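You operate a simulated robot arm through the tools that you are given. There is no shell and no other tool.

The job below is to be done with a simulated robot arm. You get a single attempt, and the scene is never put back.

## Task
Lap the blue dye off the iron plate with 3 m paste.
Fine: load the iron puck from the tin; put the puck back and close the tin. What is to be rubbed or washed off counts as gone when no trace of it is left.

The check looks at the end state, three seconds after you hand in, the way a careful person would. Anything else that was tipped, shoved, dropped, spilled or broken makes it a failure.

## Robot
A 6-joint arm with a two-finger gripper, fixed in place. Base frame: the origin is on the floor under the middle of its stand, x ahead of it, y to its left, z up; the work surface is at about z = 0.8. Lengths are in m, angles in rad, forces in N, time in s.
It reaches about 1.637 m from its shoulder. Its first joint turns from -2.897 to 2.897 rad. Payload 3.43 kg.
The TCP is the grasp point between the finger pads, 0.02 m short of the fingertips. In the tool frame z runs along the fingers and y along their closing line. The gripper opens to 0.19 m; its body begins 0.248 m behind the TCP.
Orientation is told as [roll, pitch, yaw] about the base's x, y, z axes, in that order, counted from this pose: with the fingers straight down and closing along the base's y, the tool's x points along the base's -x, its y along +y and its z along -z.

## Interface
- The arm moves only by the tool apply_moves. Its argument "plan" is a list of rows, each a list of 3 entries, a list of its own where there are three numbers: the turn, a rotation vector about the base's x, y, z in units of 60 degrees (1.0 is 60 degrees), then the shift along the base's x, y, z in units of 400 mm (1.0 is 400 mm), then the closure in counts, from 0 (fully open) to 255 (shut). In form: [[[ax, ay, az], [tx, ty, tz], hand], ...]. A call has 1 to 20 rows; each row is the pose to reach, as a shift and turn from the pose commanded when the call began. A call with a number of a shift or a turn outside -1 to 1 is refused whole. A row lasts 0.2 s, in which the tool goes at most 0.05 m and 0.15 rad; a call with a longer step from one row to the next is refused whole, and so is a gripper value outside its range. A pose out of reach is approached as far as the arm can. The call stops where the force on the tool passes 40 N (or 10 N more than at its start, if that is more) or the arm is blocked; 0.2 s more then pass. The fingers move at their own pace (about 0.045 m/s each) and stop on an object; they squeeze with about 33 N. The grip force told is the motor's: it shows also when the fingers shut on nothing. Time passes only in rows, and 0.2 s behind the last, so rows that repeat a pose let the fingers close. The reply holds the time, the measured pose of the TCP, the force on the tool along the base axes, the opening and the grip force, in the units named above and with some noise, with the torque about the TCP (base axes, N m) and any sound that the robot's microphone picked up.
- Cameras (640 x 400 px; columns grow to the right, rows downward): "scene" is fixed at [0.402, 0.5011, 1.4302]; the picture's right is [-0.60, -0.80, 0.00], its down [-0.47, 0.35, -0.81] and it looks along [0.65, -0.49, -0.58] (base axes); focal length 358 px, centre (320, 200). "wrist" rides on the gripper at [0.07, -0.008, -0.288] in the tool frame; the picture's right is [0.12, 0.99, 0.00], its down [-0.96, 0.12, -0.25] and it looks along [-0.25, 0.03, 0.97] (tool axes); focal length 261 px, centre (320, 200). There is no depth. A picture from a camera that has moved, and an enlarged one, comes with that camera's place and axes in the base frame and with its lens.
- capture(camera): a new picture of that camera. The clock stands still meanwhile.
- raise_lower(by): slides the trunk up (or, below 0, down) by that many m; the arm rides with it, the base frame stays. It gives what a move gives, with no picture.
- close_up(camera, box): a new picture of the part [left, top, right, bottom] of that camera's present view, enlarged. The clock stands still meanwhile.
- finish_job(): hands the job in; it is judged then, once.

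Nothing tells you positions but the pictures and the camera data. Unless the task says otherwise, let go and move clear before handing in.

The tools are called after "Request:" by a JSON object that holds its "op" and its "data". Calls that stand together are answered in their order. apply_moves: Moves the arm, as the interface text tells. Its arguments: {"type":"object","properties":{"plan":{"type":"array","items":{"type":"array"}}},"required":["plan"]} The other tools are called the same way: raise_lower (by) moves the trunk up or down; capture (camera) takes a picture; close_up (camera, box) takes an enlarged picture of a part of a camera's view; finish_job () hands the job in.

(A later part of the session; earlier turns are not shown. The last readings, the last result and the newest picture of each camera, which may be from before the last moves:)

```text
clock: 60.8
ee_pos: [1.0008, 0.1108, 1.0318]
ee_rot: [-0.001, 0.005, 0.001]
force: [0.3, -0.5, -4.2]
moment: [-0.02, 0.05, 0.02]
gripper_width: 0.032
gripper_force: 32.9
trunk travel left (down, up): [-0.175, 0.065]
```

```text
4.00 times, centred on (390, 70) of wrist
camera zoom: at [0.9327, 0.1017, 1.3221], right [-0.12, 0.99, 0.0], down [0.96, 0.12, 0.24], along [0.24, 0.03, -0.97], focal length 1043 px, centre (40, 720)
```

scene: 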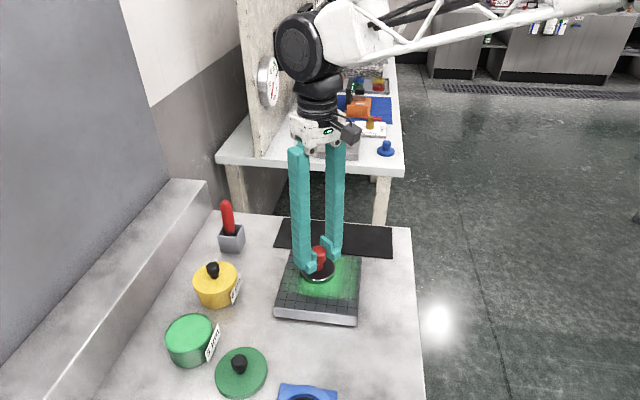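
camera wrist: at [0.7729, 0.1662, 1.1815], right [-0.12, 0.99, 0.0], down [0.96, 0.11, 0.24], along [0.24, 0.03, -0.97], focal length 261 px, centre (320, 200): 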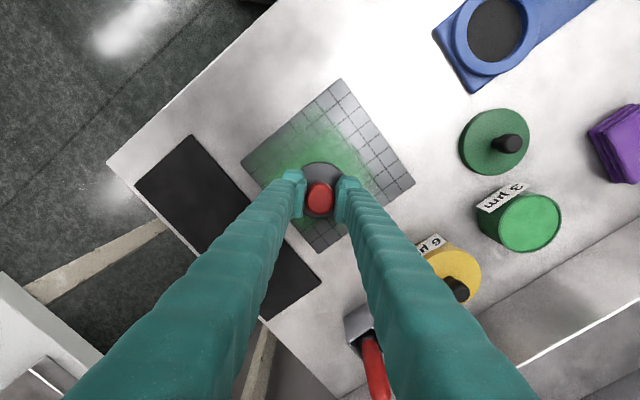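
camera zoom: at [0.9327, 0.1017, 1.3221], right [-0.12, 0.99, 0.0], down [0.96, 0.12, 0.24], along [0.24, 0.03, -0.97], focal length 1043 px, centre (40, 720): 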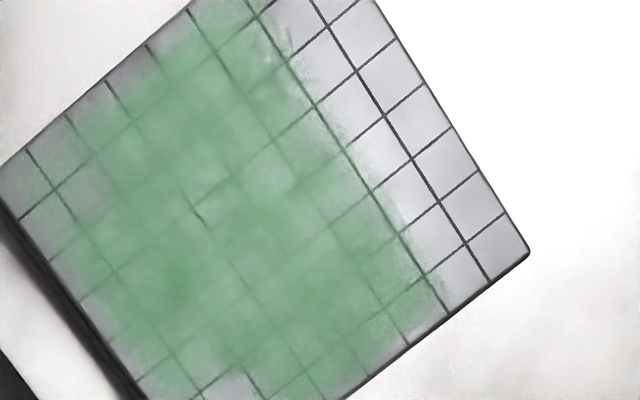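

No blue remains. I'll put the puck back on the mat where it was, at about (1.000, 0.110).

Request:
{"op": "apply_moves", "data": {"plan": [[[0, 0, 0], [-0.0025, 0, -0.1], 255], [[0, 0, 0], [-0.0025, 0, -0.2], 255], [[0, 0, 0], [-0.0025, 0, -0.3], 255], [[0, 0, 0], [-0.0025, 0, -0.37], 255], [[0, 0, 0], [-0.0025, 0, -0.4], 255], [[0, 0, 0], [-0.0025, 0, -0.4], 255]]}}

Request:
{"op": "close_up", "data": {"camera": "scene", "box": [250, 180, 370, 270]}}

Request:
{"op": "close_up", "data": {"camera": "wrist", "box": [240, 110, 400, 270]}}

```text
clock: 62.2
ee_pos: [0.9981, 0.1092, 0.8741]
ee_rot: [-0.001, 0.005, 0.003]
force: [0.4, -0.4, -4.8]
moment: [0.0, 0.02, 0.01]
gripper_width: 0.0318
gripper_force: 32.9
trunk travel left (down, up): [-0.175, 0.065]
```

```text
4.44 times, centred on (310, 225) of scene
camera zoom: at [0.402, 0.5011, 1.4302], right [-0.6, -0.8, 0.0], down [-0.47, 0.35, -0.81], along [0.65, -0.49, -0.58], focal length 1591 px, centre (364, 89)
```

zoom: 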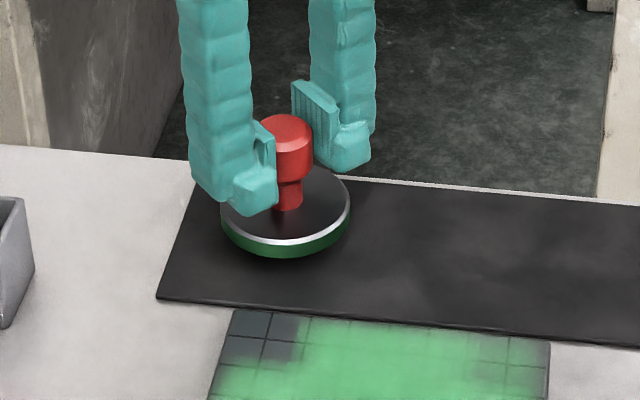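

```text
2.50 times, centred on (320, 190) of wrist
camera zoom: at [0.9299, 0.1011, 1.163], right [-0.12, 0.99, 0.0], down [0.96, 0.12, 0.24], along [0.24, 0.03, -0.97], focal length 652 px, centre (320, 225)
```

zoom: 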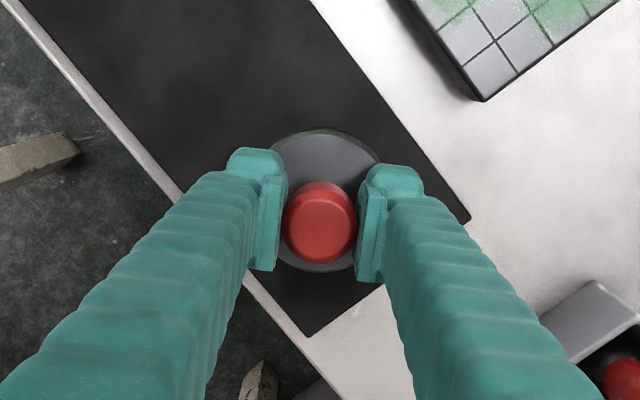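

Request:
{"op": "apply_moves", "data": {"plan": [[[0, 0, 0], [0.002, 0.001, -0.012], 255], [[0, 0, 0], [0.002, 0.001, -0.024], 255], [[0, 0, 0], [0.002, 0.001, -0.024], 255]]}}

Request:
{"op": "apply_moves", "data": {"plan": [[[0, 0, 0], [0, 0, -0.0035], 255], [[0, 0, 0], [0, 0, -0.007], 255]]}}

Request:
{"op": "close_up", "data": {"camera": "scene", "box": [270, 200, 340, 260]}}

```text
clock: 63.0
ee_pos: [0.9991, 0.1106, 0.8633]
ee_rot: [0.001, 0.006, 0.001]
force: [-0.5, 0.3, -4.5]
moment: [0.05, 0.02, 0.01]
gripper_width: 0.0318
gripper_force: 33.0
trunk travel left (down, up): [-0.175, 0.065]
```

```text
clock: 63.6
ee_pos: [0.9989, 0.1104, 0.8607]
ee_rot: [0.0, 0.005, 0.0]
force: [-1.1, 0.3, -4.1]
moment: [-0.01, 0.02, 0.01]
gripper_width: 0.0318
gripper_force: 33.3
trunk travel left (down, up): [-0.175, 0.065]
```

```text
6.67 times, centred on (305, 230) of scene
camera zoom: at [0.402, 0.5011, 1.4302], right [-0.6, -0.8, 0.0], down [-0.47, 0.35, -0.81], along [0.65, -0.49, -0.58], focal length 2386 px, centre (420, 0)
```

zoom: 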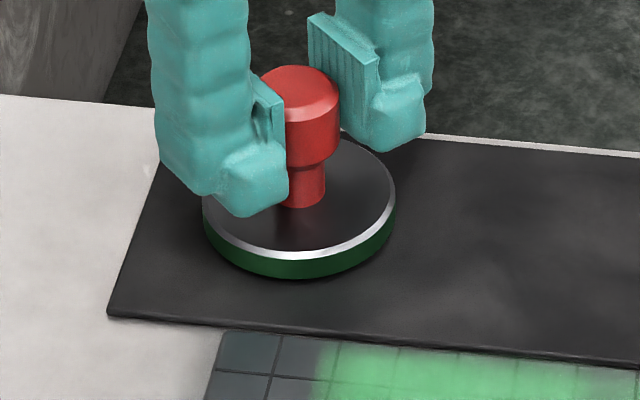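

Request:
{"op": "apply_moves", "data": {"plan": [[[0, 0, 0], [0, 0, -0.003], 255], [[0, 0, 0], [0, 0, -0.006], 255]]}}

```text
clock: 64.2
ee_pos: [0.9998, 0.1114, 0.8572]
ee_rot: [0.0, 0.006, 0.0]
force: [0.2, -0.4, -3.6]
moment: [0.02, -0.01, 0.01]
gripper_width: 0.0316
gripper_force: 33.0
trunk travel left (down, up): [-0.175, 0.065]
```

Request:
{"op": "apply_moves", "data": {"plan": [[[0, 0, 0], [0, 0, -0.0025], 255], [[0, 0, 0], [0, 0, -0.005], 255]]}}

Request:
{"op": "close_up", "data": {"camera": "scene", "box": [270, 200, 340, 260]}}

```text
clock: 64.8
ee_pos: [0.9993, 0.111, 0.8589]
ee_rot: [0.0, 0.002, 0.0]
force: [1.5, -0.2, 10.9]
moment: [0.0, 0.34, 0.03]
gripper_width: 0.0317
gripper_force: 33.3
trunk travel left (down, up): [-0.175, 0.065]
```

```text
6.67 times, centred on (305, 230) of scene
camera zoom: at [0.402, 0.5011, 1.4302], right [-0.6, -0.8, 0.0], down [-0.47, 0.35, -0.81], along [0.65, -0.49, -0.58], focal length 2386 px, centre (420, 0)
```

zoom: 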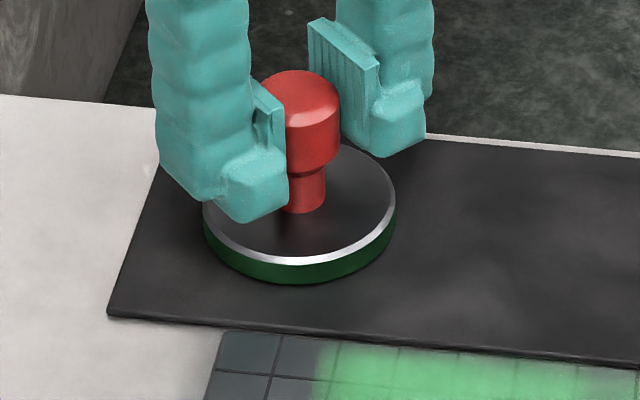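

The puck is down on the mat with 15 N of contact. I'll ease off slightly and release.

Request:
{"op": "apply_moves", "data": {"plan": [[[0, 0, 0], [0, 0, 0.002], 255], [[0, 0, 0], [0, 0, 0.002], 165], [[0, 0, 0], [0, 0, 0.002], 165], [[0, 0, 0], [0, 0, 0.002], 165], [[0, 0, 0], [0, 0, 0.002], 165]]}}

Request:
{"op": "close_up", "data": {"camera": "scene", "box": [270, 200, 340, 260]}}

```text
clock: 66.0
ee_pos: [0.9989, 0.1102, 0.8587]
ee_rot: [0.001, 0.006, -0.001]
force: [0.7, 0.4, 0.0]
moment: [0.0, 0.01, 0.03]
gripper_width: 0.0668
gripper_force: 0.1
trunk travel left (down, up): [-0.175, 0.065]
```

```text
6.67 times, centred on (305, 230) of scene
camera zoom: at [0.402, 0.5011, 1.4302], right [-0.6, -0.8, 0.0], down [-0.47, 0.35, -0.81], along [0.65, -0.49, -0.58], focal length 2386 px, centre (420, 0)
```

zoom: 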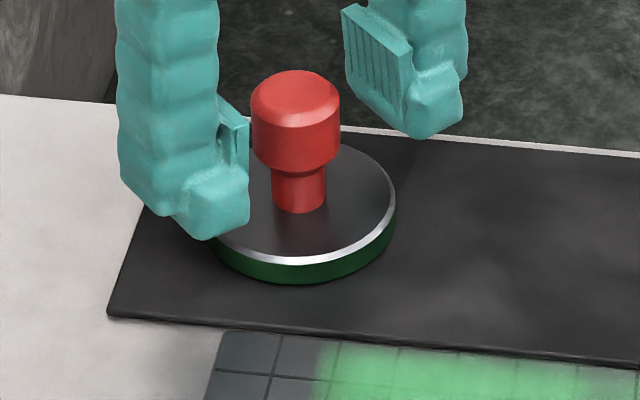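

The puck is released on the mat. I'll rise clear and go back to the lid.

Request:
{"op": "apply_moves", "data": {"plan": [[[0, 0, 0], [0, 0, 0.1], 165], [[0, 0, 0], [0, 0, 0.2], 165], [[0, 0, 0], [0, 0, 0.3], 165], [[0, -0.002, 0], [0, 0, 0.4], 165], [[0, -0.005, 0], [0, 0, 0.45], 165], [[0, -0.005, 0], [-0.068, 0.083, 0.45], 165], [[0, -0.005, 0], [-0.136, 0.166, 0.45], 165], [[0, -0.005, 0], [-0.204, 0.25, 0.45], 165], [[0, -0.005, 0], [-0.272, 0.333, 0.45], 165], [[0, -0.005, 0], [-0.34, 0.416, 0.45], 165], [[0, -0.005, 0], [-0.408, 0.5, 0.45], 165], [[0, -0.005, 0], [-0.476, 0.583, 0.45], 165], [[0, -0.005, 0], [-0.544, 0.666, 0.45], 165], [[0, -0.005, 0], [-0.6125, 0.75, 0.45], 165], [[0, -0.005, 0], [-0.6125, 0.75, 0.36], 165], [[0, -0.005, 0], [-0.6125, 0.75, 0.27], 165], [[0, -0.005, 0], [-0.6125, 0.75, 0.27], 165]]}}

Request:
{"op": "close_up", "data": {"camera": "wrist", "box": [270, 110, 370, 210]}}

Request:
{"op": "capture", "data": {"camera": "scene"}}

```text
clock: 69.6
ee_pos: [0.7546, 0.4099, 0.9637]
ee_rot: [-0.001, 0.0, 0.0]
force: [1.0, -0.1, -0.5]
moment: [-0.04, 0.04, -0.01]
gripper_width: 0.067
gripper_force: 0.0
trunk travel left (down, up): [-0.175, 0.065]
```

```text
4.00 times, centred on (320, 160) of wrist
camera zoom: at [0.6847, 0.4018, 1.2529], right [-0.12, 0.99, 0.0], down [0.96, 0.12, 0.25], along [0.25, 0.03, -0.97], focal length 1043 px, centre (320, 360)
```

zoom: 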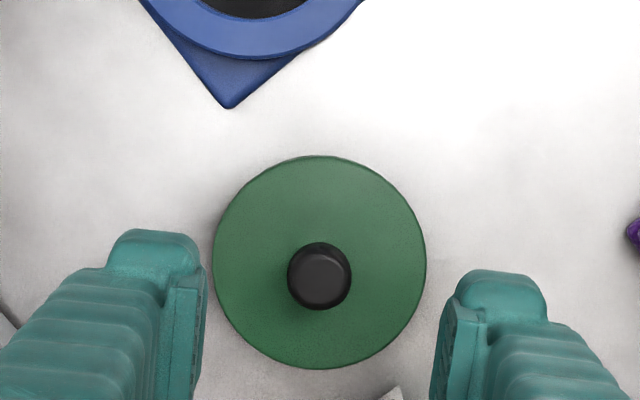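

```text
taken
```

scene: 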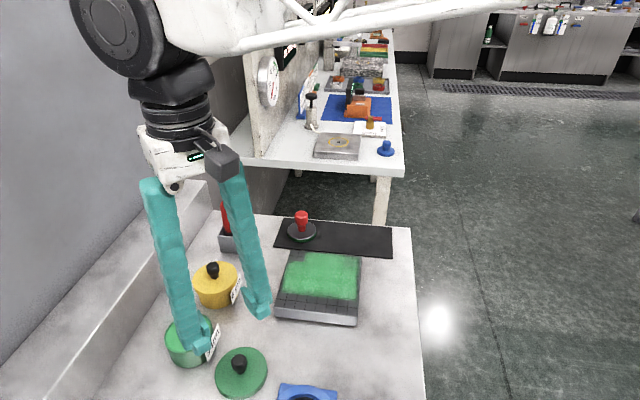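

The lid is right where I left it, centred under the TCP. I'll descend to the same grip height and close.

Request:
{"op": "apply_moves", "data": {"plan": [[[0, 0, 0], [-0.001, 0.0005, -0.1], 165], [[0, 0, 0], [-0.001, 0.0005, -0.2], 165], [[0, 0, 0], [-0.001, 0.0005, -0.26], 165], [[0, 0, 0], [-0.001, 0.0005, -0.281], 165], [[0, 0, 0], [-0.001, 0.0005, -0.281], 165]]}}

Request:
{"op": "apply_moves", "data": {"plan": [[[0, 0, 0], [0, 0, 0], 255], [[0, 0, 0], [0, 0, 0], 255], [[0, 0, 0], [0, 0, 0], 255], [[0, 0, 0], [0, 0, 0], 255], [[0, 0, 0], [0, 0, 0], 255]]}}

Request:
{"op": "close_up", "data": {"camera": "scene", "box": [180, 300, 300, 400]}}

```text
clock: 70.8
ee_pos: [0.7545, 0.4126, 0.8529]
ee_rot: [0.0, 0.0, -0.001]
force: [0.4, 0.2, -0.4]
moment: [0.04, 0.05, -0.02]
gripper_width: 0.0672
gripper_force: 0.0
trunk travel left (down, up): [-0.175, 0.065]
```

```text
clock: 72.0
ee_pos: [0.7537, 0.4107, 0.8537]
ee_rot: [-0.001, 0.0, -0.001]
force: [0.6, -0.4, 0.0]
moment: [-0.01, 0.05, 0.03]
gripper_width: 0.0234
gripper_force: 32.8
trunk travel left (down, up): [-0.175, 0.065]
```

```text
4.00 times, centred on (240, 350) of scene
camera zoom: at [0.402, 0.5011, 1.4302], right [-0.6, -0.8, 0.0], down [-0.47, 0.35, -0.81], along [0.65, -0.49, -0.58], focal length 1432 px, centre (640, -400)
```

zoom: 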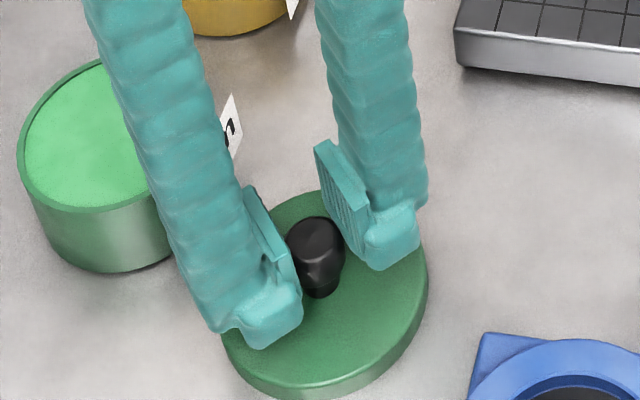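

The lid is gripped. I'll lift it and carry it over the tin.

Request:
{"op": "apply_moves", "data": {"plan": [[[0, 0, 0], [0, 0, 0.05], 255], [[0, 0, 0], [0, 0, 0.15], 255], [[0, 0, 0], [0, 0, 0.25], 255], [[0, 0, 0], [0, 0, 0.27], 255], [[0, 0, 0], [0.085, 0.041, 0.27], 255], [[0, 0, 0], [0.17, 0.082, 0.27], 255], [[0, 0, 0], [0.256, 0.123, 0.27], 255], [[0, 0, 0], [0.256, 0.123, 0.22], 255], [[0, 0, 0], [0.256, 0.123, 0.18], 255], [[0, 0, 0], [0.256, 0.123, 0.18], 255]]}}

Request:
{"op": "close_up", "data": {"camera": "scene", "box": [140, 280, 240, 380]}}

Request:
{"op": "close_up", "data": {"camera": "wrist", "box": [270, 140, 370, 220]}}

```text
clock: 74.2
ee_pos: [0.8584, 0.4616, 0.9245]
ee_rot: [0.0, 0.0, 0.0]
force: [0.2, -0.6, -0.7]
moment: [0.01, 0.01, -0.01]
gripper_width: 0.0235
gripper_force: 32.8
trunk travel left (down, up): [-0.175, 0.065]
```

```text
4.00 times, centred on (190, 330) of scene
camera zoom: at [0.402, 0.5011, 1.4302], right [-0.6, -0.8, 0.0], down [-0.47, 0.35, -0.81], along [0.65, -0.49, -0.58], focal length 1432 px, centre (840, -320)
```

zoom: 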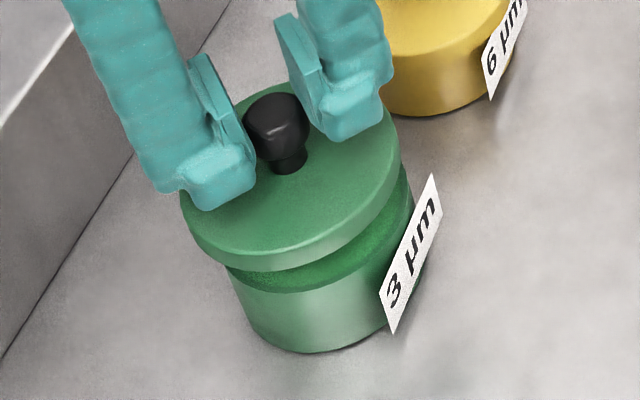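

```text
5.00 times, centred on (320, 180) of wrist
camera zoom: at [0.7881, 0.4537, 1.2133], right [-0.12, 0.99, 0.0], down [0.96, 0.12, 0.25], along [0.25, 0.03, -0.97], focal length 1303 px, centre (320, 300)
```

zoom: 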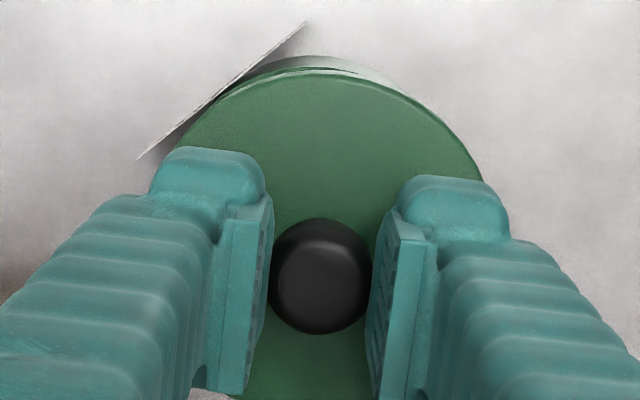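

The lid is just above the tin and about 2 mm off in y. I'll correct that and check the alignment again before seating.

Request:
{"op": "apply_moves", "data": {"plan": [[[0, 0, 0], [-0.0025, -0.005, 0], 255], [[0, 0, 0], [-0.0025, -0.005, -0.01], 255], [[0, 0, 0], [-0.0025, -0.005, -0.01], 255]]}}

Request:
{"op": "close_up", "data": {"camera": "scene", "box": [155, 300, 225, 365]}}

Request:
{"op": "close_up", "data": {"camera": "wrist", "box": [270, 140, 370, 220]}}

```text
clock: 75.0
ee_pos: [0.8559, 0.4586, 0.9213]
ee_rot: [-0.001, 0.001, -0.001]
force: [0.0, 0.6, -0.1]
moment: [0.0, 0.04, 0.01]
gripper_width: 0.0236
gripper_force: 32.9
trunk travel left (down, up): [-0.175, 0.065]
```

```text
6.15 times, centred on (190, 332) of scene
camera zoom: at [0.402, 0.5011, 1.4302], right [-0.6, -0.8, 0.0], down [-0.47, 0.35, -0.81], along [0.65, -0.49, -0.58], focal length 2202 px, centre (1120, -615)
```

zoom: 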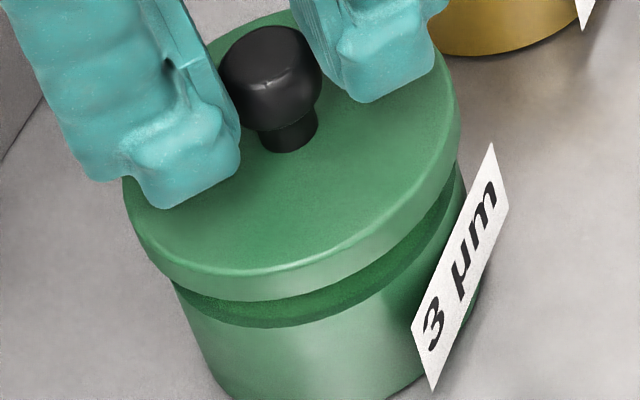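

```text
5.00 times, centred on (320, 180) of wrist
camera zoom: at [0.786, 0.4503, 1.2096], right [-0.12, 0.99, 0.0], down [0.96, 0.12, 0.25], along [0.25, 0.03, -0.97], focal length 1303 px, centre (320, 300)
```

zoom: 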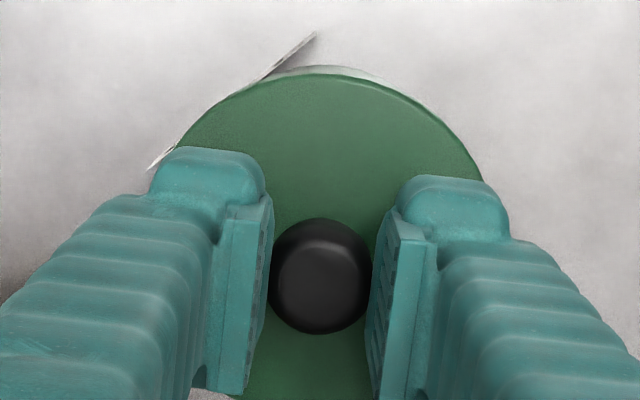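

Request:
{"op": "apply_moves", "data": {"plan": [[[0, 0, 0], [0.00125, 0.0025, 0], 255], [[0, 0, 0], [0.00125, 0.0025, -0.005], 255], [[0, 0, 0], [0.00125, 0.0025, -0.005], 255]]}}

Request:
{"op": "close_up", "data": {"camera": "scene", "box": [155, 300, 225, 365]}}

Request:
{"op": "close_up", "data": {"camera": "wrist", "box": [270, 140, 370, 220]}}

```text
clock: 75.8
ee_pos: [0.8561, 0.4594, 0.9191]
ee_rot: [0.0, 0.002, 0.0]
force: [-0.3, 0.1, 0.6]
moment: [0.01, 0.0, 0.0]
gripper_width: 0.0239
gripper_force: 33.3
trunk travel left (down, up): [-0.175, 0.065]
```

```text
6.15 times, centred on (190, 332) of scene
camera zoom: at [0.402, 0.5011, 1.4302], right [-0.6, -0.8, 0.0], down [-0.47, 0.35, -0.81], along [0.65, -0.49, -0.58], focal length 2202 px, centre (1120, -615)
```

zoom: 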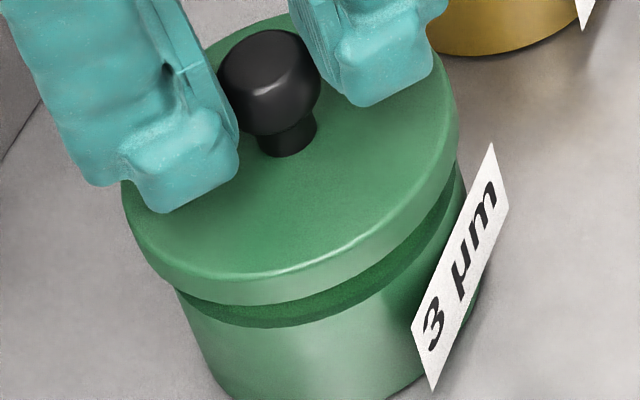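

```text
5.00 times, centred on (320, 180) of wrist
camera zoom: at [0.7861, 0.451, 1.2082], right [-0.12, 0.99, 0.0], down [0.96, 0.12, 0.25], along [0.25, 0.03, -0.97], focal length 1303 px, centre (320, 300)
```

zoom: 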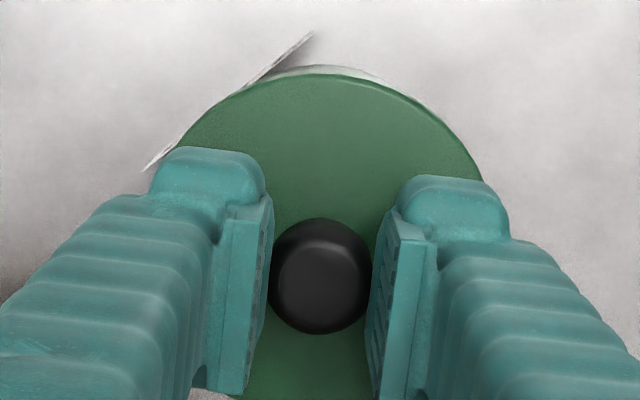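

The TCP now matches the original seated position. I'll lower it in small force-checked steps.

Request:
{"op": "apply_moves", "data": {"plan": [[[0, 0, 0], [0, 0, -0.005], 255], [[0, 0, 0], [0, 0, -0.01], 255]]}}

Request:
{"op": "apply_moves", "data": {"plan": [[[0, 0, 0], [0, 0, -0.004], 255], [[0, 0, 0], [0, 0, -0.008], 255]]}}

Request:
{"op": "close_up", "data": {"camera": "scene", "box": [155, 300, 225, 365]}}

```text
clock: 76.4
ee_pos: [0.8559, 0.4594, 0.915]
ee_rot: [0.0, 0.001, 0.0]
force: [-0.4, -0.3, -0.5]
moment: [0.01, -0.01, 0.04]
gripper_width: 0.0232
gripper_force: 32.9
trunk travel left (down, up): [-0.175, 0.065]
```

```text
clock: 77.0
ee_pos: [0.8552, 0.4592, 0.9114]
ee_rot: [0.0, 0.001, -0.002]
force: [0.8, 0.5, 0.1]
moment: [-0.01, 0.0, 0.02]
gripper_width: 0.0233
gripper_force: 32.5
trunk travel left (down, up): [-0.175, 0.065]
```

```text
6.15 times, centred on (190, 332) of scene
camera zoom: at [0.402, 0.5011, 1.4302], right [-0.6, -0.8, 0.0], down [-0.47, 0.35, -0.81], along [0.65, -0.49, -0.58], focal length 2202 px, centre (1120, -615)
```

zoom: 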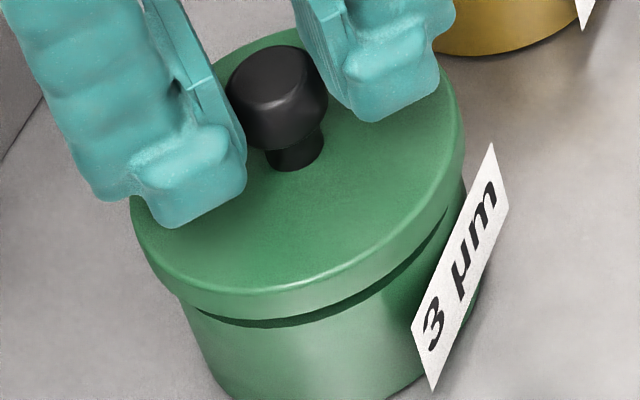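

Request:
{"op": "apply_moves", "data": {"plan": [[[0, 0, 0], [0, 0, -0.004], 255], [[0, 0, 0], [0, 0, -0.0075], 255]]}}

Request:
{"op": "close_up", "data": {"camera": "scene", "box": [155, 300, 225, 365]}}

Request:
{"op": "close_up", "data": {"camera": "wrist", "box": [270, 140, 370, 220]}}

```text
clock: 77.6
ee_pos: [0.8562, 0.4577, 0.9097]
ee_rot: [-0.001, 0.001, 0.001]
force: [0.2, -0.4, -0.6]
moment: [0.02, 0.01, 0.03]
gripper_width: 0.0235
gripper_force: 33.2
trunk travel left (down, up): [-0.175, 0.065]
```

```text
6.15 times, centred on (190, 332) of scene
camera zoom: at [0.402, 0.5011, 1.4302], right [-0.6, -0.8, 0.0], down [-0.47, 0.35, -0.81], along [0.65, -0.49, -0.58], focal length 2202 px, centre (1120, -615)
```

zoom: 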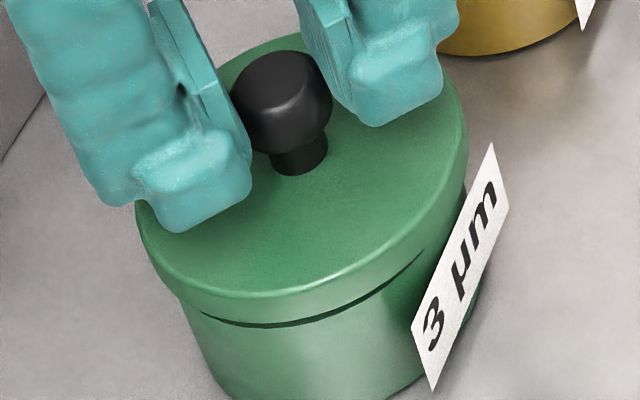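

```text
5.00 times, centred on (320, 180) of wrist
camera zoom: at [0.7863, 0.4498, 1.198], right [-0.12, 0.99, 0.0], down [0.96, 0.12, 0.25], along [0.25, 0.03, -0.97], focal length 1303 px, centre (320, 300)
```

zoom: 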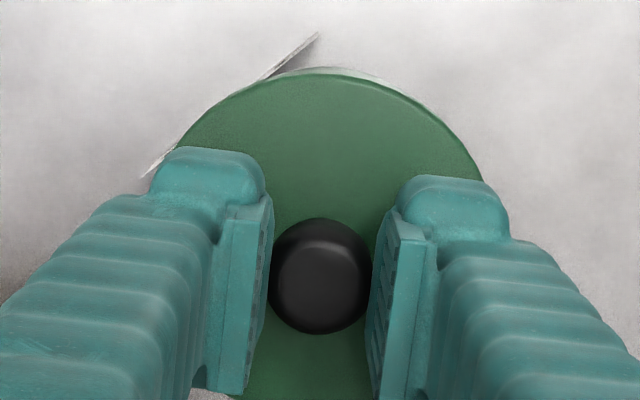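

Request:
{"op": "apply_moves", "data": {"plan": [[[0, 0, 0], [0.0005, 0.004, 0], 255], [[0, 0, 0], [0.0005, 0.004, -0.004], 255]]}}

Request:
{"op": "close_up", "data": {"camera": "scene", "box": [155, 300, 225, 365]}}

Request:
{"op": "close_up", "data": {"camera": "wrist", "box": [270, 140, 370, 220]}}

```text
clock: 78.2
ee_pos: [0.856, 0.4606, 0.9077]
ee_rot: [0.0, 0.001, -0.001]
force: [-0.2, 0.2, -0.5]
moment: [-0.03, 0.01, -0.01]
gripper_width: 0.0235
gripper_force: 32.7
trunk travel left (down, up): [-0.175, 0.065]
```

```text
6.15 times, centred on (190, 332) of scene
camera zoom: at [0.402, 0.5011, 1.4302], right [-0.6, -0.8, 0.0], down [-0.47, 0.35, -0.81], along [0.65, -0.49, -0.58], focal length 2202 px, centre (1120, -615)
```

zoom: 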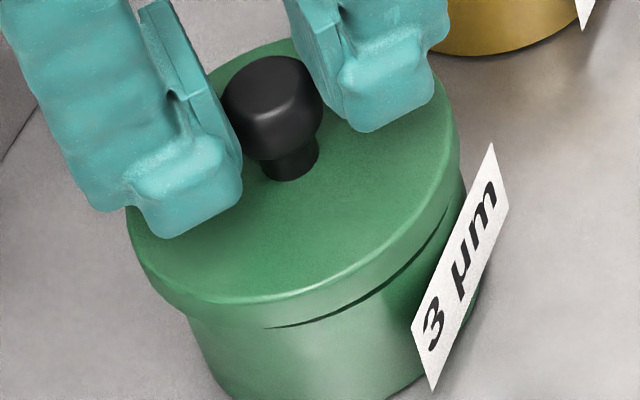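

```text
5.00 times, centred on (320, 180) of wrist
camera zoom: at [0.7873, 0.4524, 1.1964], right [-0.12, 0.99, 0.0], down [0.96, 0.12, 0.25], along [0.25, 0.03, -0.97], focal length 1303 px, centre (320, 300)
```

zoom: 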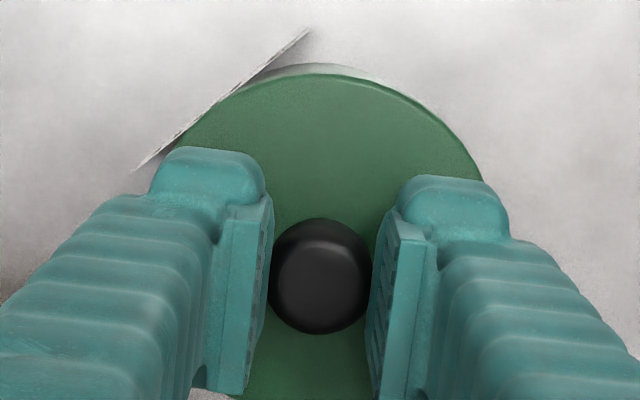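

Request:
{"op": "apply_moves", "data": {"plan": [[[0, 0, 0], [-0.002, -0.0025, 0], 255], [[0, 0, 0], [-0.002, -0.0025, -0.003], 255]]}}

Request:
{"op": "close_up", "data": {"camera": "scene", "box": [155, 300, 225, 365]}}

Request:
{"op": "close_up", "data": {"camera": "wrist", "box": [270, 140, 370, 220]}}

```text
clock: 78.8
ee_pos: [0.8571, 0.4597, 0.9058]
ee_rot: [0.0, 0.0, 0.0]
force: [0.1, 0.1, 0.1]
moment: [-0.02, 0.01, -0.02]
gripper_width: 0.0233
gripper_force: 33.2
trunk travel left (down, up): [-0.175, 0.065]
```

```text
6.15 times, centred on (190, 332) of scene
camera zoom: at [0.402, 0.5011, 1.4302], right [-0.6, -0.8, 0.0], down [-0.47, 0.35, -0.81], along [0.65, -0.49, -0.58], focal length 2202 px, centre (1120, -615)
```

zoom: 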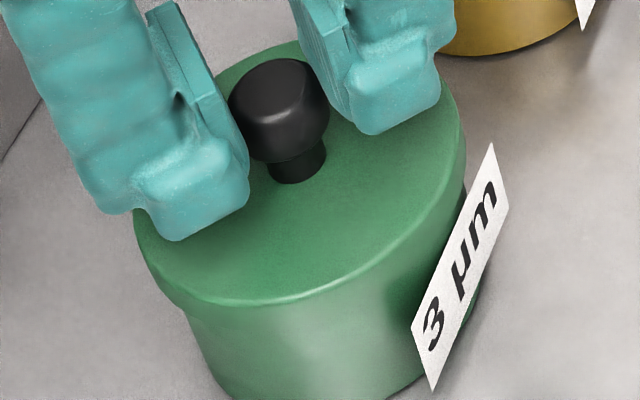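

```text
5.00 times, centred on (320, 180) of wrist
camera zoom: at [0.7865, 0.451, 1.1949], right [-0.12, 0.99, 0.0], down [0.96, 0.12, 0.25], along [0.25, 0.03, -0.97], focal length 1303 px, centre (320, 300)
```

zoom: 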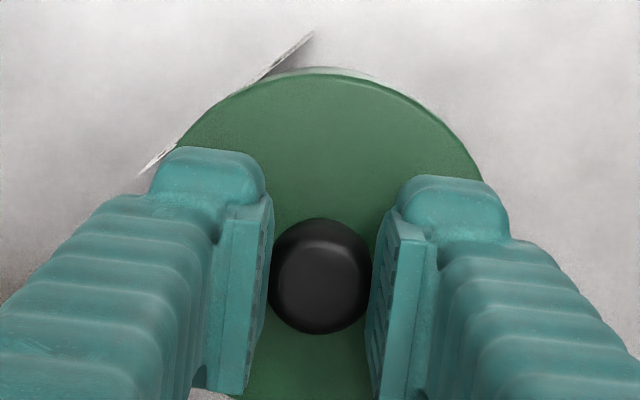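

The alignment matches the seated position. I'll keep descending in force-checked steps.

Request:
{"op": "apply_moves", "data": {"plan": [[[0, 0, 0], [0, 0, -0.003], 255], [[0, 0, 0], [0, 0, -0.006], 255]]}}

Request:
{"op": "close_up", "data": {"camera": "scene", "box": [155, 300, 225, 365]}}

```text
clock: 79.4
ee_pos: [0.8548, 0.46, 0.9032]
ee_rot: [0.002, 0.0, 0.0]
force: [0.1, -0.1, -0.1]
moment: [0.0, 0.03, -0.02]
gripper_width: 0.0236
gripper_force: 33.0
trunk travel left (down, up): [-0.175, 0.065]
```

```text
6.15 times, centred on (190, 332) of scene
camera zoom: at [0.402, 0.5011, 1.4302], right [-0.6, -0.8, 0.0], down [-0.47, 0.35, -0.81], along [0.65, -0.49, -0.58], focal length 2202 px, centre (1120, -615)
```

zoom: 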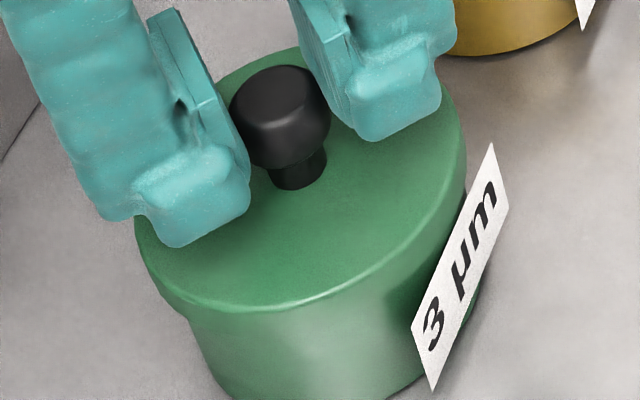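

Request:
{"op": "apply_moves", "data": {"plan": [[[0, 0, 0], [0, 0, -0.003], 255], [[0, 0, 0], [0, 0, -0.006], 255]]}}

Request:
{"op": "apply_moves", "data": {"plan": [[[0, 0, 0], [0, 0, -0.003], 255], [[0, 0, 0], [0, 0, -0.006], 255]]}}

Request:
{"op": "close_up", "data": {"camera": "scene", "box": [155, 300, 225, 365]}}

```text
clock: 80.0
ee_pos: [0.8543, 0.4597, 0.9013]
ee_rot: [0.0, -0.002, 0.001]
force: [-0.9, 0.1, -0.1]
moment: [0.0, -0.01, -0.02]
gripper_width: 0.0234
gripper_force: 33.3
trunk travel left (down, up): [-0.175, 0.065]
```

```text
clock: 80.6
ee_pos: [0.8549, 0.4604, 0.8995]
ee_rot: [0.0, 0.001, -0.001]
force: [-0.5, 0.6, -0.7]
moment: [0.01, -0.02, -0.04]
gripper_width: 0.0235
gripper_force: 33.3
trunk travel left (down, up): [-0.175, 0.065]
```

```text
6.15 times, centred on (190, 332) of scene
camera zoom: at [0.402, 0.5011, 1.4302], right [-0.6, -0.8, 0.0], down [-0.47, 0.35, -0.81], along [0.65, -0.49, -0.58], focal length 2202 px, centre (1120, -615)
```

zoom: 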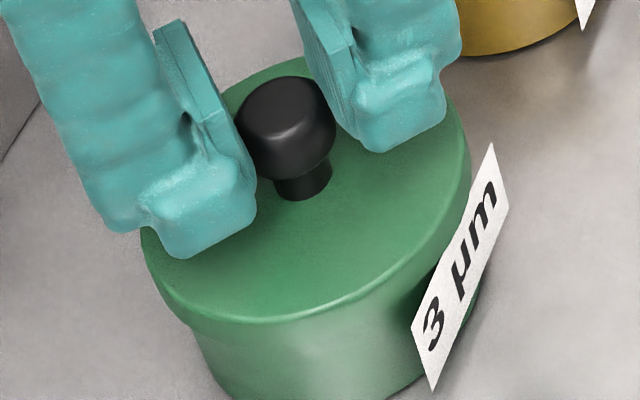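

Request:
{"op": "apply_moves", "data": {"plan": [[[0, 0, 0], [0.001, 0, -0.003], 255], [[0, 0, 0], [0.001, 0, -0.006], 255]]}}

Request:
{"op": "close_up", "data": {"camera": "wrist", "box": [270, 140, 370, 220]}}

Request:
{"op": "close_up", "data": {"camera": "scene", "box": [155, 300, 225, 365]}}

```text
clock: 81.2
ee_pos: [0.8553, 0.4582, 0.8963]
ee_rot: [0.0, 0.0, -0.001]
force: [0.5, -0.4, -1.2]
moment: [0.02, 0.01, 0.0]
gripper_width: 0.0236
gripper_force: 33.2
trunk travel left (down, up): [-0.175, 0.065]
```

```text
5.00 times, centred on (320, 180) of wrist
camera zoom: at [0.7861, 0.4507, 1.1856], right [-0.12, 0.99, 0.0], down [0.96, 0.12, 0.25], along [0.25, 0.03, -0.97], focal length 1303 px, centre (320, 300)
```

zoom: 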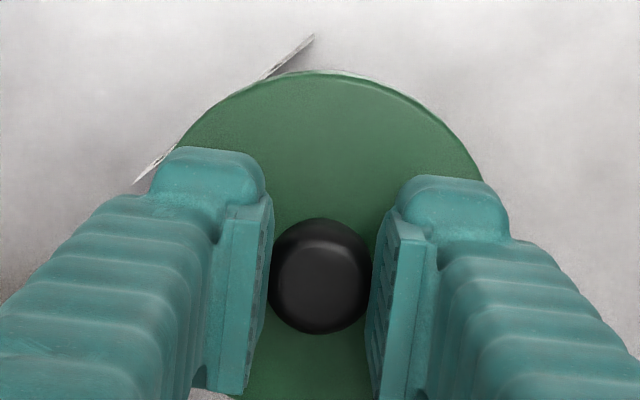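

```text
6.15 times, centred on (190, 332) of scene
camera zoom: at [0.402, 0.5011, 1.4302], right [-0.6, -0.8, 0.0], down [-0.47, 0.35, -0.81], along [0.65, -0.49, -0.58], focal length 2202 px, centre (1120, -615)
```

zoom: 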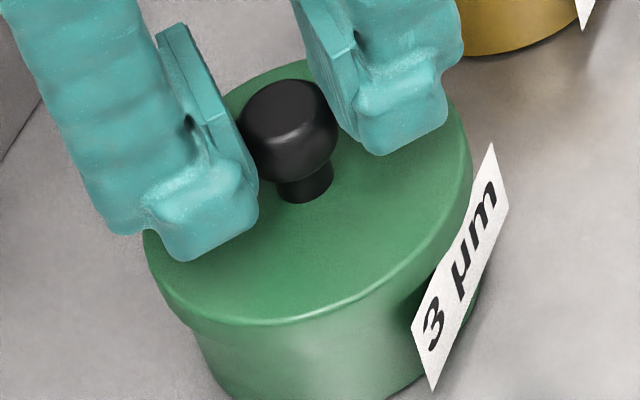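

Request:
{"op": "apply_moves", "data": {"plan": [[[0, 0, 0], [0, 0, -0.0025], 255], [[0, 0, 0], [0, 0, -0.005], 255]]}}

Request:
{"op": "close_up", "data": {"camera": "scene", "box": [155, 300, 225, 365]}}

```text
clock: 81.8
ee_pos: [0.8553, 0.4584, 0.8939]
ee_rot: [0.001, 0.001, 0.001]
force: [0.0, -0.6, -0.7]
moment: [-0.02, 0.01, 0.02]
gripper_width: 0.0233
gripper_force: 33.2
trunk travel left (down, up): [-0.175, 0.065]
```

```text
6.15 times, centred on (190, 332) of scene
camera zoom: at [0.402, 0.5011, 1.4302], right [-0.6, -0.8, 0.0], down [-0.47, 0.35, -0.81], along [0.65, -0.49, -0.58], focal length 2202 px, centre (1120, -615)
```

zoom: 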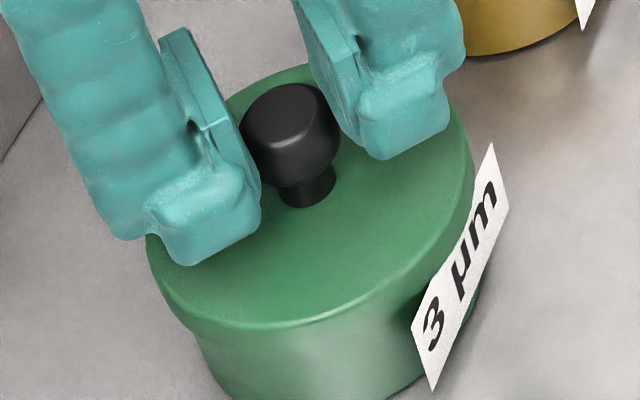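

Request:
{"op": "apply_moves", "data": {"plan": [[[0, 0, 0], [0, 0, -0.002], 255], [[0, 0, 0], [0, 0, -0.004], 255]]}}

```text
clock: 82.4
ee_pos: [0.8553, 0.4604, 0.8932]
ee_rot: [0.001, 0.0, 0.001]
force: [-0.9, 0.7, -0.4]
moment: [0.01, -0.02, 0.01]
gripper_width: 0.0236
gripper_force: 33.0
trunk travel left (down, up): [-0.175, 0.065]
```

Request:
{"op": "apply_moves", "data": {"plan": [[[0, 0, 0], [0, -0.001, -0.002], 255], [[0, 0, 0], [0, -0.001, -0.004], 255]]}}

Request:
{"op": "close_up", "data": {"camera": "scene", "box": [155, 300, 225, 365]}}

Request:
{"op": "close_up", "data": {"camera": "wrist", "box": [270, 140, 370, 220]}}

```text
clock: 83.0
ee_pos: [0.8559, 0.4598, 0.8912]
ee_rot: [-0.001, 0.001, 0.0]
force: [-0.3, 0.5, -0.7]
moment: [0.0, 0.04, 0.01]
gripper_width: 0.0236
gripper_force: 32.1
trunk travel left (down, up): [-0.175, 0.065]
```

```text
6.15 times, centred on (190, 332) of scene
camera zoom: at [0.402, 0.5011, 1.4302], right [-0.6, -0.8, 0.0], down [-0.47, 0.35, -0.81], along [0.65, -0.49, -0.58], focal length 2202 px, centre (1120, -615)
```

zoom: 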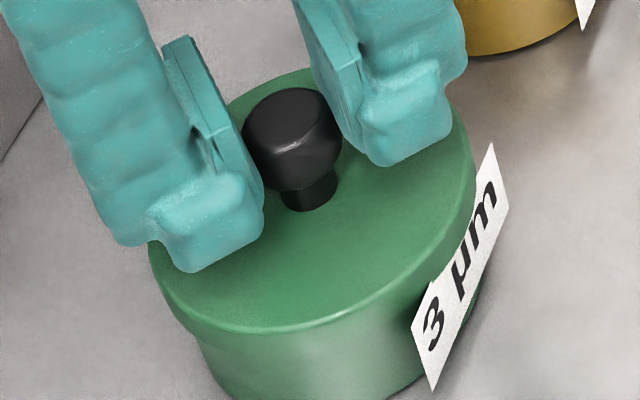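

```text
5.00 times, centred on (320, 180) of wrist
camera zoom: at [0.7861, 0.4506, 1.1802], right [-0.12, 0.99, 0.0], down [0.96, 0.12, 0.25], along [0.25, 0.03, -0.97], focal length 1303 px, centre (320, 300)
```

zoom: 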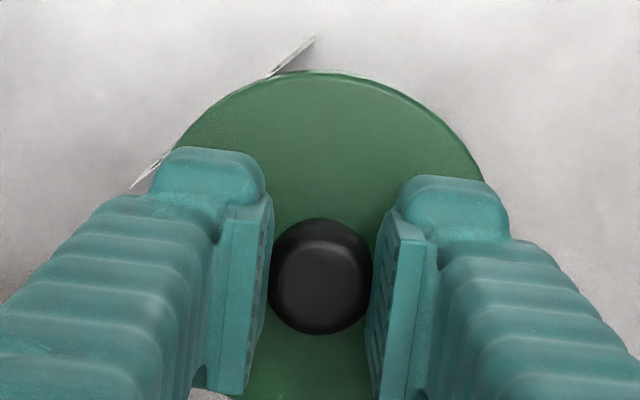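

The picture already matches the original closed state to within about 0.5 mm, but I don't feel contact yet. I'll go down one more small step.

Request:
{"op": "apply_moves", "data": {"plan": [[[0, 0, 0], [0, 0, -0.0015], 255], [[0, 0, 0], [0, 0, -0.003], 255]]}}

```text
clock: 83.6
ee_pos: [0.856, 0.4588, 0.8909]
ee_rot: [0.001, -0.001, -0.001]
force: [0.7, 1.5, 2.6]
moment: [0.06, -0.06, -0.02]
gripper_width: 0.0235
gripper_force: 33.1
trunk travel left (down, up): [-0.175, 0.065]
```

Request:
{"op": "apply_moves", "data": {"plan": [[[0, 0, 0], [0, 0, -0.0015], 255], [[0, 0, 0], [0, 0, -0.003], 255]]}}

Request:
{"op": "close_up", "data": {"camera": "scene", "box": [155, 300, 225, 365]}}

```text
clock: 84.2
ee_pos: [0.8562, 0.4585, 0.8909]
ee_rot: [0.0, -0.001, 0.0]
force: [3.4, 3.0, 14.3]
moment: [0.08, -0.11, 0.0]
gripper_width: 0.0239
gripper_force: 33.2
trunk travel left (down, up): [-0.175, 0.065]
```

```text
6.15 times, centred on (190, 332) of scene
camera zoom: at [0.402, 0.5011, 1.4302], right [-0.6, -0.8, 0.0], down [-0.47, 0.35, -0.81], along [0.65, -0.49, -0.58], focal length 2202 px, centre (1120, -615)
```

zoom: 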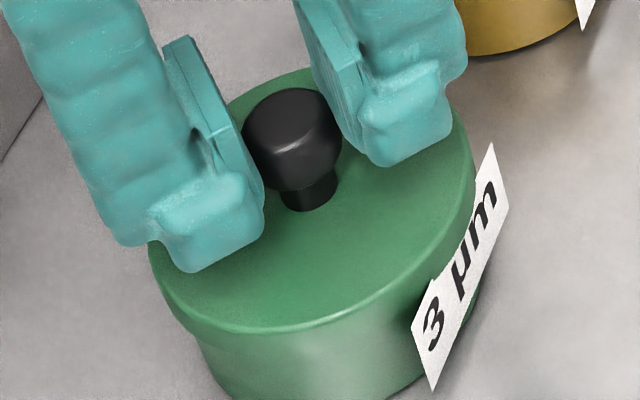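

The lid is seated with 14 N of contact. I heard a snap when I first gripped it, so the lid may snap shut. I'll press a bit more firmly and listen.

Request:
{"op": "apply_moves", "data": {"plan": [[[0, 0, 0], [0, 0, -0.0015], 255], [[0, 0, 0], [0, 0, -0.003], 255], [[0, 0, 0], [0, 0, -0.003], 255]]}}

```text
clock: 85.0
ee_pos: [0.8551, 0.458, 0.8914]
ee_rot: [0.001, -0.002, 0.0]
force: [7.1, 4.4, 35.7]
moment: [0.08, -0.11, 0.02]
gripper_width: 0.0233
gripper_force: 32.8
trunk travel left (down, up): [-0.175, 0.065]
```

There was no snap at 36 N, and the lid is firmly seated with no further travel. I'll ease off to near zero force and look at it before releasing.

Request:
{"op": "apply_moves", "data": {"plan": [[[0, 0, 0], [0, 0, 0.002], 255], [[0, 0, 0], [0, 0, 0.005], 255], [[0, 0, 0], [0, 0, 0.005], 255]]}}

Request:
{"op": "close_up", "data": {"camera": "scene", "box": [150, 295, 230, 375]}}

```text
clock: 85.8
ee_pos: [0.8558, 0.4591, 0.8895]
ee_rot: [0.001, -0.001, 0.0]
force: [3.7, 0.8, 25.4]
moment: [0.0, -0.1, -0.01]
gripper_width: 0.0235
gripper_force: 32.8
trunk travel left (down, up): [-0.175, 0.065]
```

```text
5.00 times, centred on (190, 335) of scene
camera zoom: at [0.402, 0.5011, 1.4302], right [-0.6, -0.8, 0.0], down [-0.47, 0.35, -0.81], along [0.65, -0.49, -0.58], focal length 1790 px, centre (970, -475)
```

zoom: 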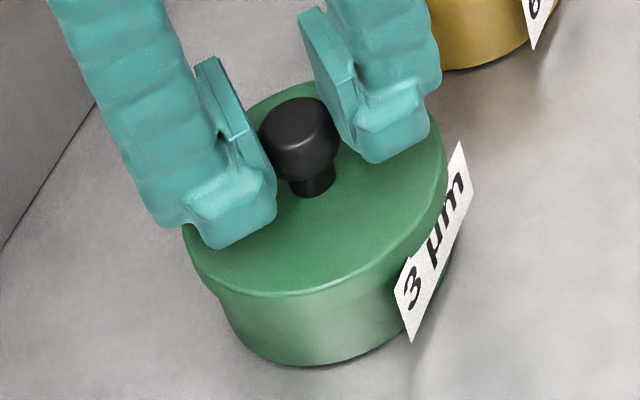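

Request:
{"op": "apply_moves", "data": {"plan": [[[0, 0, 0], [0, 0, 0.003], 255], [[0, 0, 0], [0, 0, 0.005], 255], [[0, 0, 0], [0, 0, 0.005], 255]]}}

```text
clock: 86.6
ee_pos: [0.855, 0.4601, 0.8897]
ee_rot: [0.001, 0.003, 0.0]
force: [0.4, 0.1, 2.2]
moment: [0.0, 0.02, 0.03]
gripper_width: 0.0235
gripper_force: 32.7
trunk travel left (down, up): [-0.175, 0.065]
```

The force is near zero. I'll release the knob.

Request:
{"op": "apply_moves", "data": {"plan": [[[0, 0, 0], [0, 0, 0], 165], [[0, 0, 0], [0, 0, 0], 165], [[0, 0, 0], [0, 0, 0], 165], [[0, 0, 0], [0, 0, 0], 165]]}}

Request:
{"op": "close_up", "data": {"camera": "scene", "box": [150, 295, 230, 375]}}

```text
clock: 87.6
ee_pos: [0.8556, 0.4597, 0.8906]
ee_rot: [0.001, -0.001, 0.0]
force: [-0.2, 0.1, -0.5]
moment: [-0.03, 0.02, -0.02]
gripper_width: 0.0669
gripper_force: 0.1
trunk travel left (down, up): [-0.175, 0.065]
heard: snap
```

```text
5.00 times, centred on (190, 335) of scene
camera zoom: at [0.402, 0.5011, 1.4302], right [-0.6, -0.8, 0.0], down [-0.47, 0.35, -0.81], along [0.65, -0.49, -0.58], focal length 1790 px, centre (970, -475)
```

zoom: 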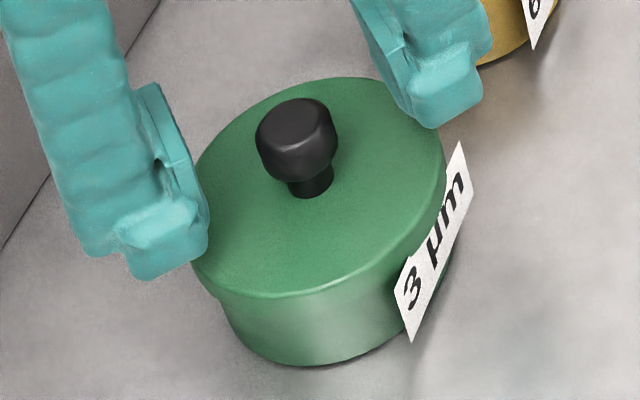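

I heard the snap on release, so the lid is latched shut. I'll rise clear and inspect the whole scene.

Request:
{"op": "apply_moves", "data": {"plan": [[[0, 0, 0], [0, 0, 0.05], 165], [[0, 0, 0], [0, 0, 0.15], 165], [[0, 0, 0], [0, 0, 0.25], 165], [[0, 0, 0], [0, 0, 0.35], 165], [[0, 0, 0], [0, 0, 0.45], 165], [[0, 0, 0], [0, 0, 0.55], 165], [[0, 0, 0], [0, 0, 0.65], 165], [[0, 0, 0], [-0.1, -0.06, 0.68], 165], [[0, 0, 0], [-0.2, -0.12, 0.7], 165], [[0, 0, 0], [-0.3, -0.18, 0.7], 165], [[0, 0, 0], [-0.4, -0.24, 0.7], 165], [[0, 0, 0], [-0.4, -0.24, 0.7], 165]]}}

Request:
{"op": "capture", "data": {"camera": "scene"}}

Request:
{"op": "close_up", "data": {"camera": "scene", "box": [150, 190, 420, 400]}}

Request:
{"op": "capture", "data": {"camera": "wrist"}}

```text
clock: 90.2
ee_pos: [0.6953, 0.363, 1.1714]
ee_rot: [0.001, 0.001, 0.001]
force: [0.2, 0.2, 0.4]
moment: [0.06, -0.07, 0.01]
gripper_width: 0.0673
gripper_force: 0.1
trunk travel left (down, up): [-0.175, 0.065]
```

```text
taken
```

scene: 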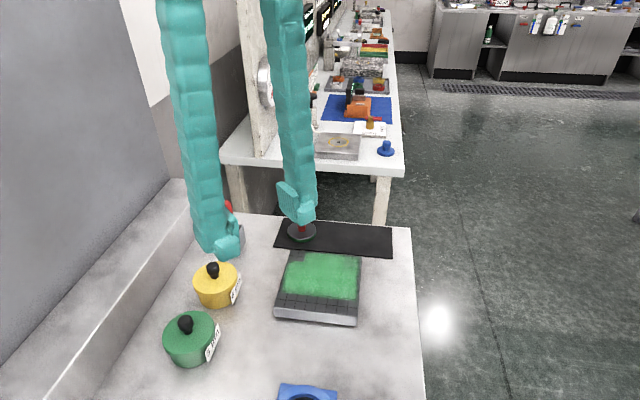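

```text
1.90 times, centred on (285, 295) of scene
camera zoom: at [0.402, 0.5011, 1.4302], right [-0.6, -0.8, 0.0], down [-0.47, 0.35, -0.81], along [0.65, -0.49, -0.58], focal length 682 px, centre (387, 19)
```

zoom: 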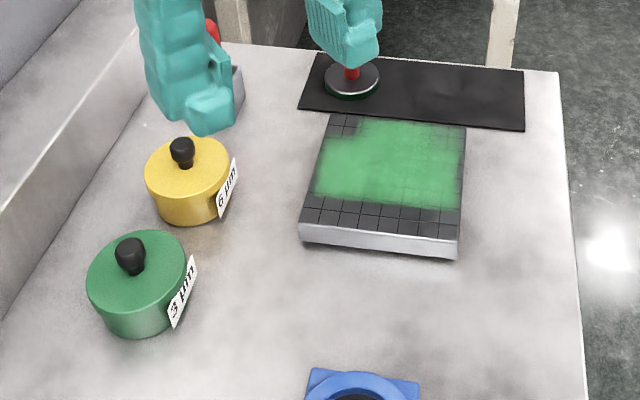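

```text
taken
camera wrist: at [0.6261, 0.355, 1.4601], right [-0.12, 0.99, 0.0], down [0.96, 0.12, 0.25], along [0.25, 0.03, -0.97], focal length 261 px, centre (320, 200)
```

wrist: 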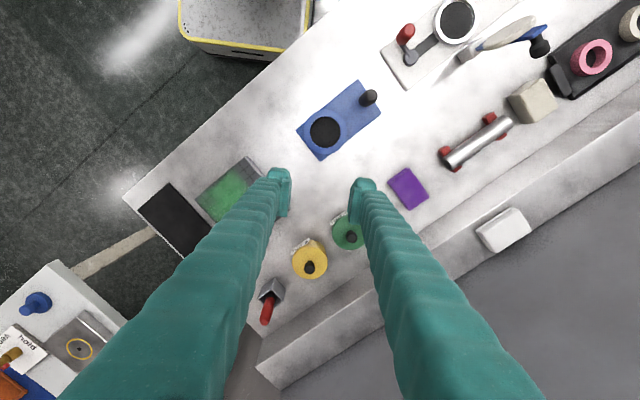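

Everything looks in order. I'll pull the arm back to its starting area for an unobstructed final check.

Request:
{"op": "apply_moves", "data": {"plan": [[[0, 0, 0], [0, 0.06, 0.03], 100], [[0, 0, 0], [-0.06, 0.14, 0.05], 60], [[0, 0, 0], [-0.12, 0.22, 0.05], 30], [[0, 0, 0], [-0.18, 0.3, 0.05], 0], [[0, 0, 0], [-0.25, 0.38, 0.05], 0], [[0, 0, 0], [-0.3, 0.46, 0.05], 0], [[0, 0, 0], [-0.35, 0.54, 0.05], 0], [[0, 0, 0], [-0.35, 0.54, 0.05], 0]]}}

Request:
{"op": "capture", "data": {"camera": "scene"}}

Request:
{"op": "close_up", "data": {"camera": "scene", "box": [150, 290, 230, 380]}}

Request:
{"op": "close_up", "data": {"camera": "scene", "box": [260, 200, 380, 330]}}

Request:
{"op": "capture", "data": {"camera": "wrist"}}

```text
clock: 92.0
ee_pos: [0.5558, 0.5787, 1.1913]
ee_rot: [0.002, 0.0, -0.001]
force: [-0.4, -0.1, -0.4]
moment: [-0.05, -0.04, -0.01]
gripper_width: 0.1901
gripper_force: 0.1
trunk travel left (down, up): [-0.175, 0.065]
```

```text
taken
```

scene: 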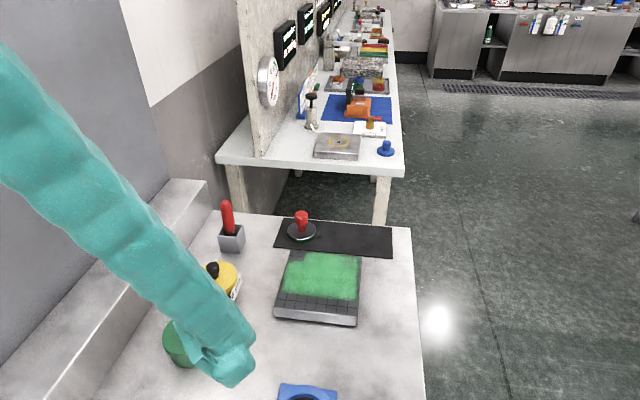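

```text
4.44 times, centred on (190, 335) of scene
camera zoom: at [0.402, 0.5011, 1.4302], right [-0.6, -0.8, 0.0], down [-0.47, 0.35, -0.81], along [0.65, -0.49, -0.58], focal length 1591 px, centre (898, -400)
```

zoom: 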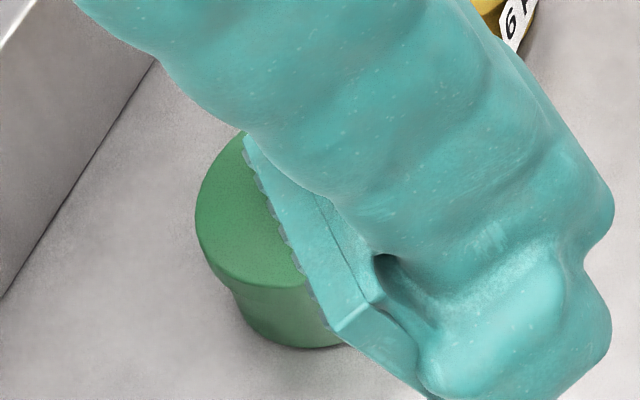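

```text
3.08 times, centred on (320, 265) of scene
camera zoom: at [0.402, 0.5011, 1.4302], right [-0.6, -0.8, 0.0], down [-0.47, 0.35, -0.81], along [0.65, -0.49, -0.58], focal length 1101 px, centre (320, 0)
```

zoom: 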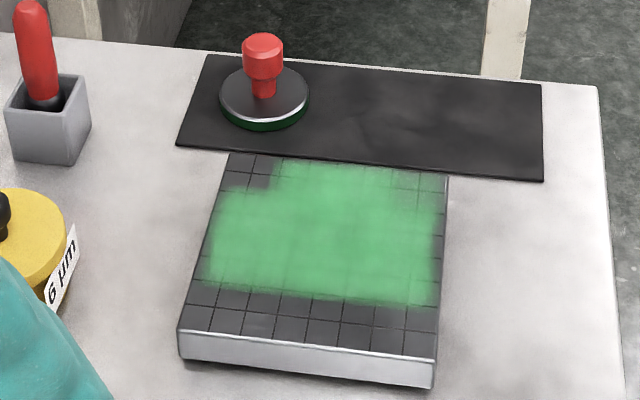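

```text
taken
camera wrist: at [0.4858, 0.5708, 1.4802], right [-0.12, 0.99, 0.0], down [0.96, 0.12, 0.25], along [0.25, 0.03, -0.97], focal length 261 px, centre (320, 200)
```

wrist: 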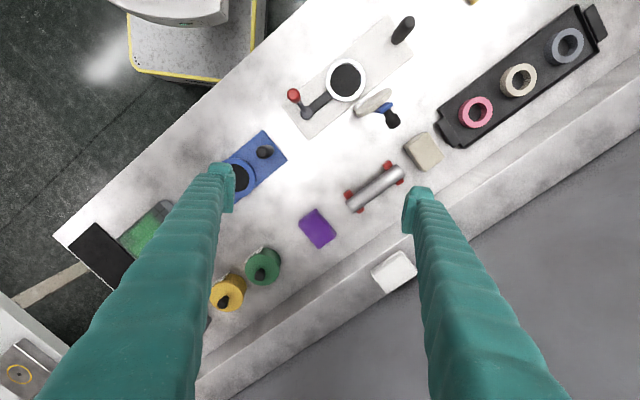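

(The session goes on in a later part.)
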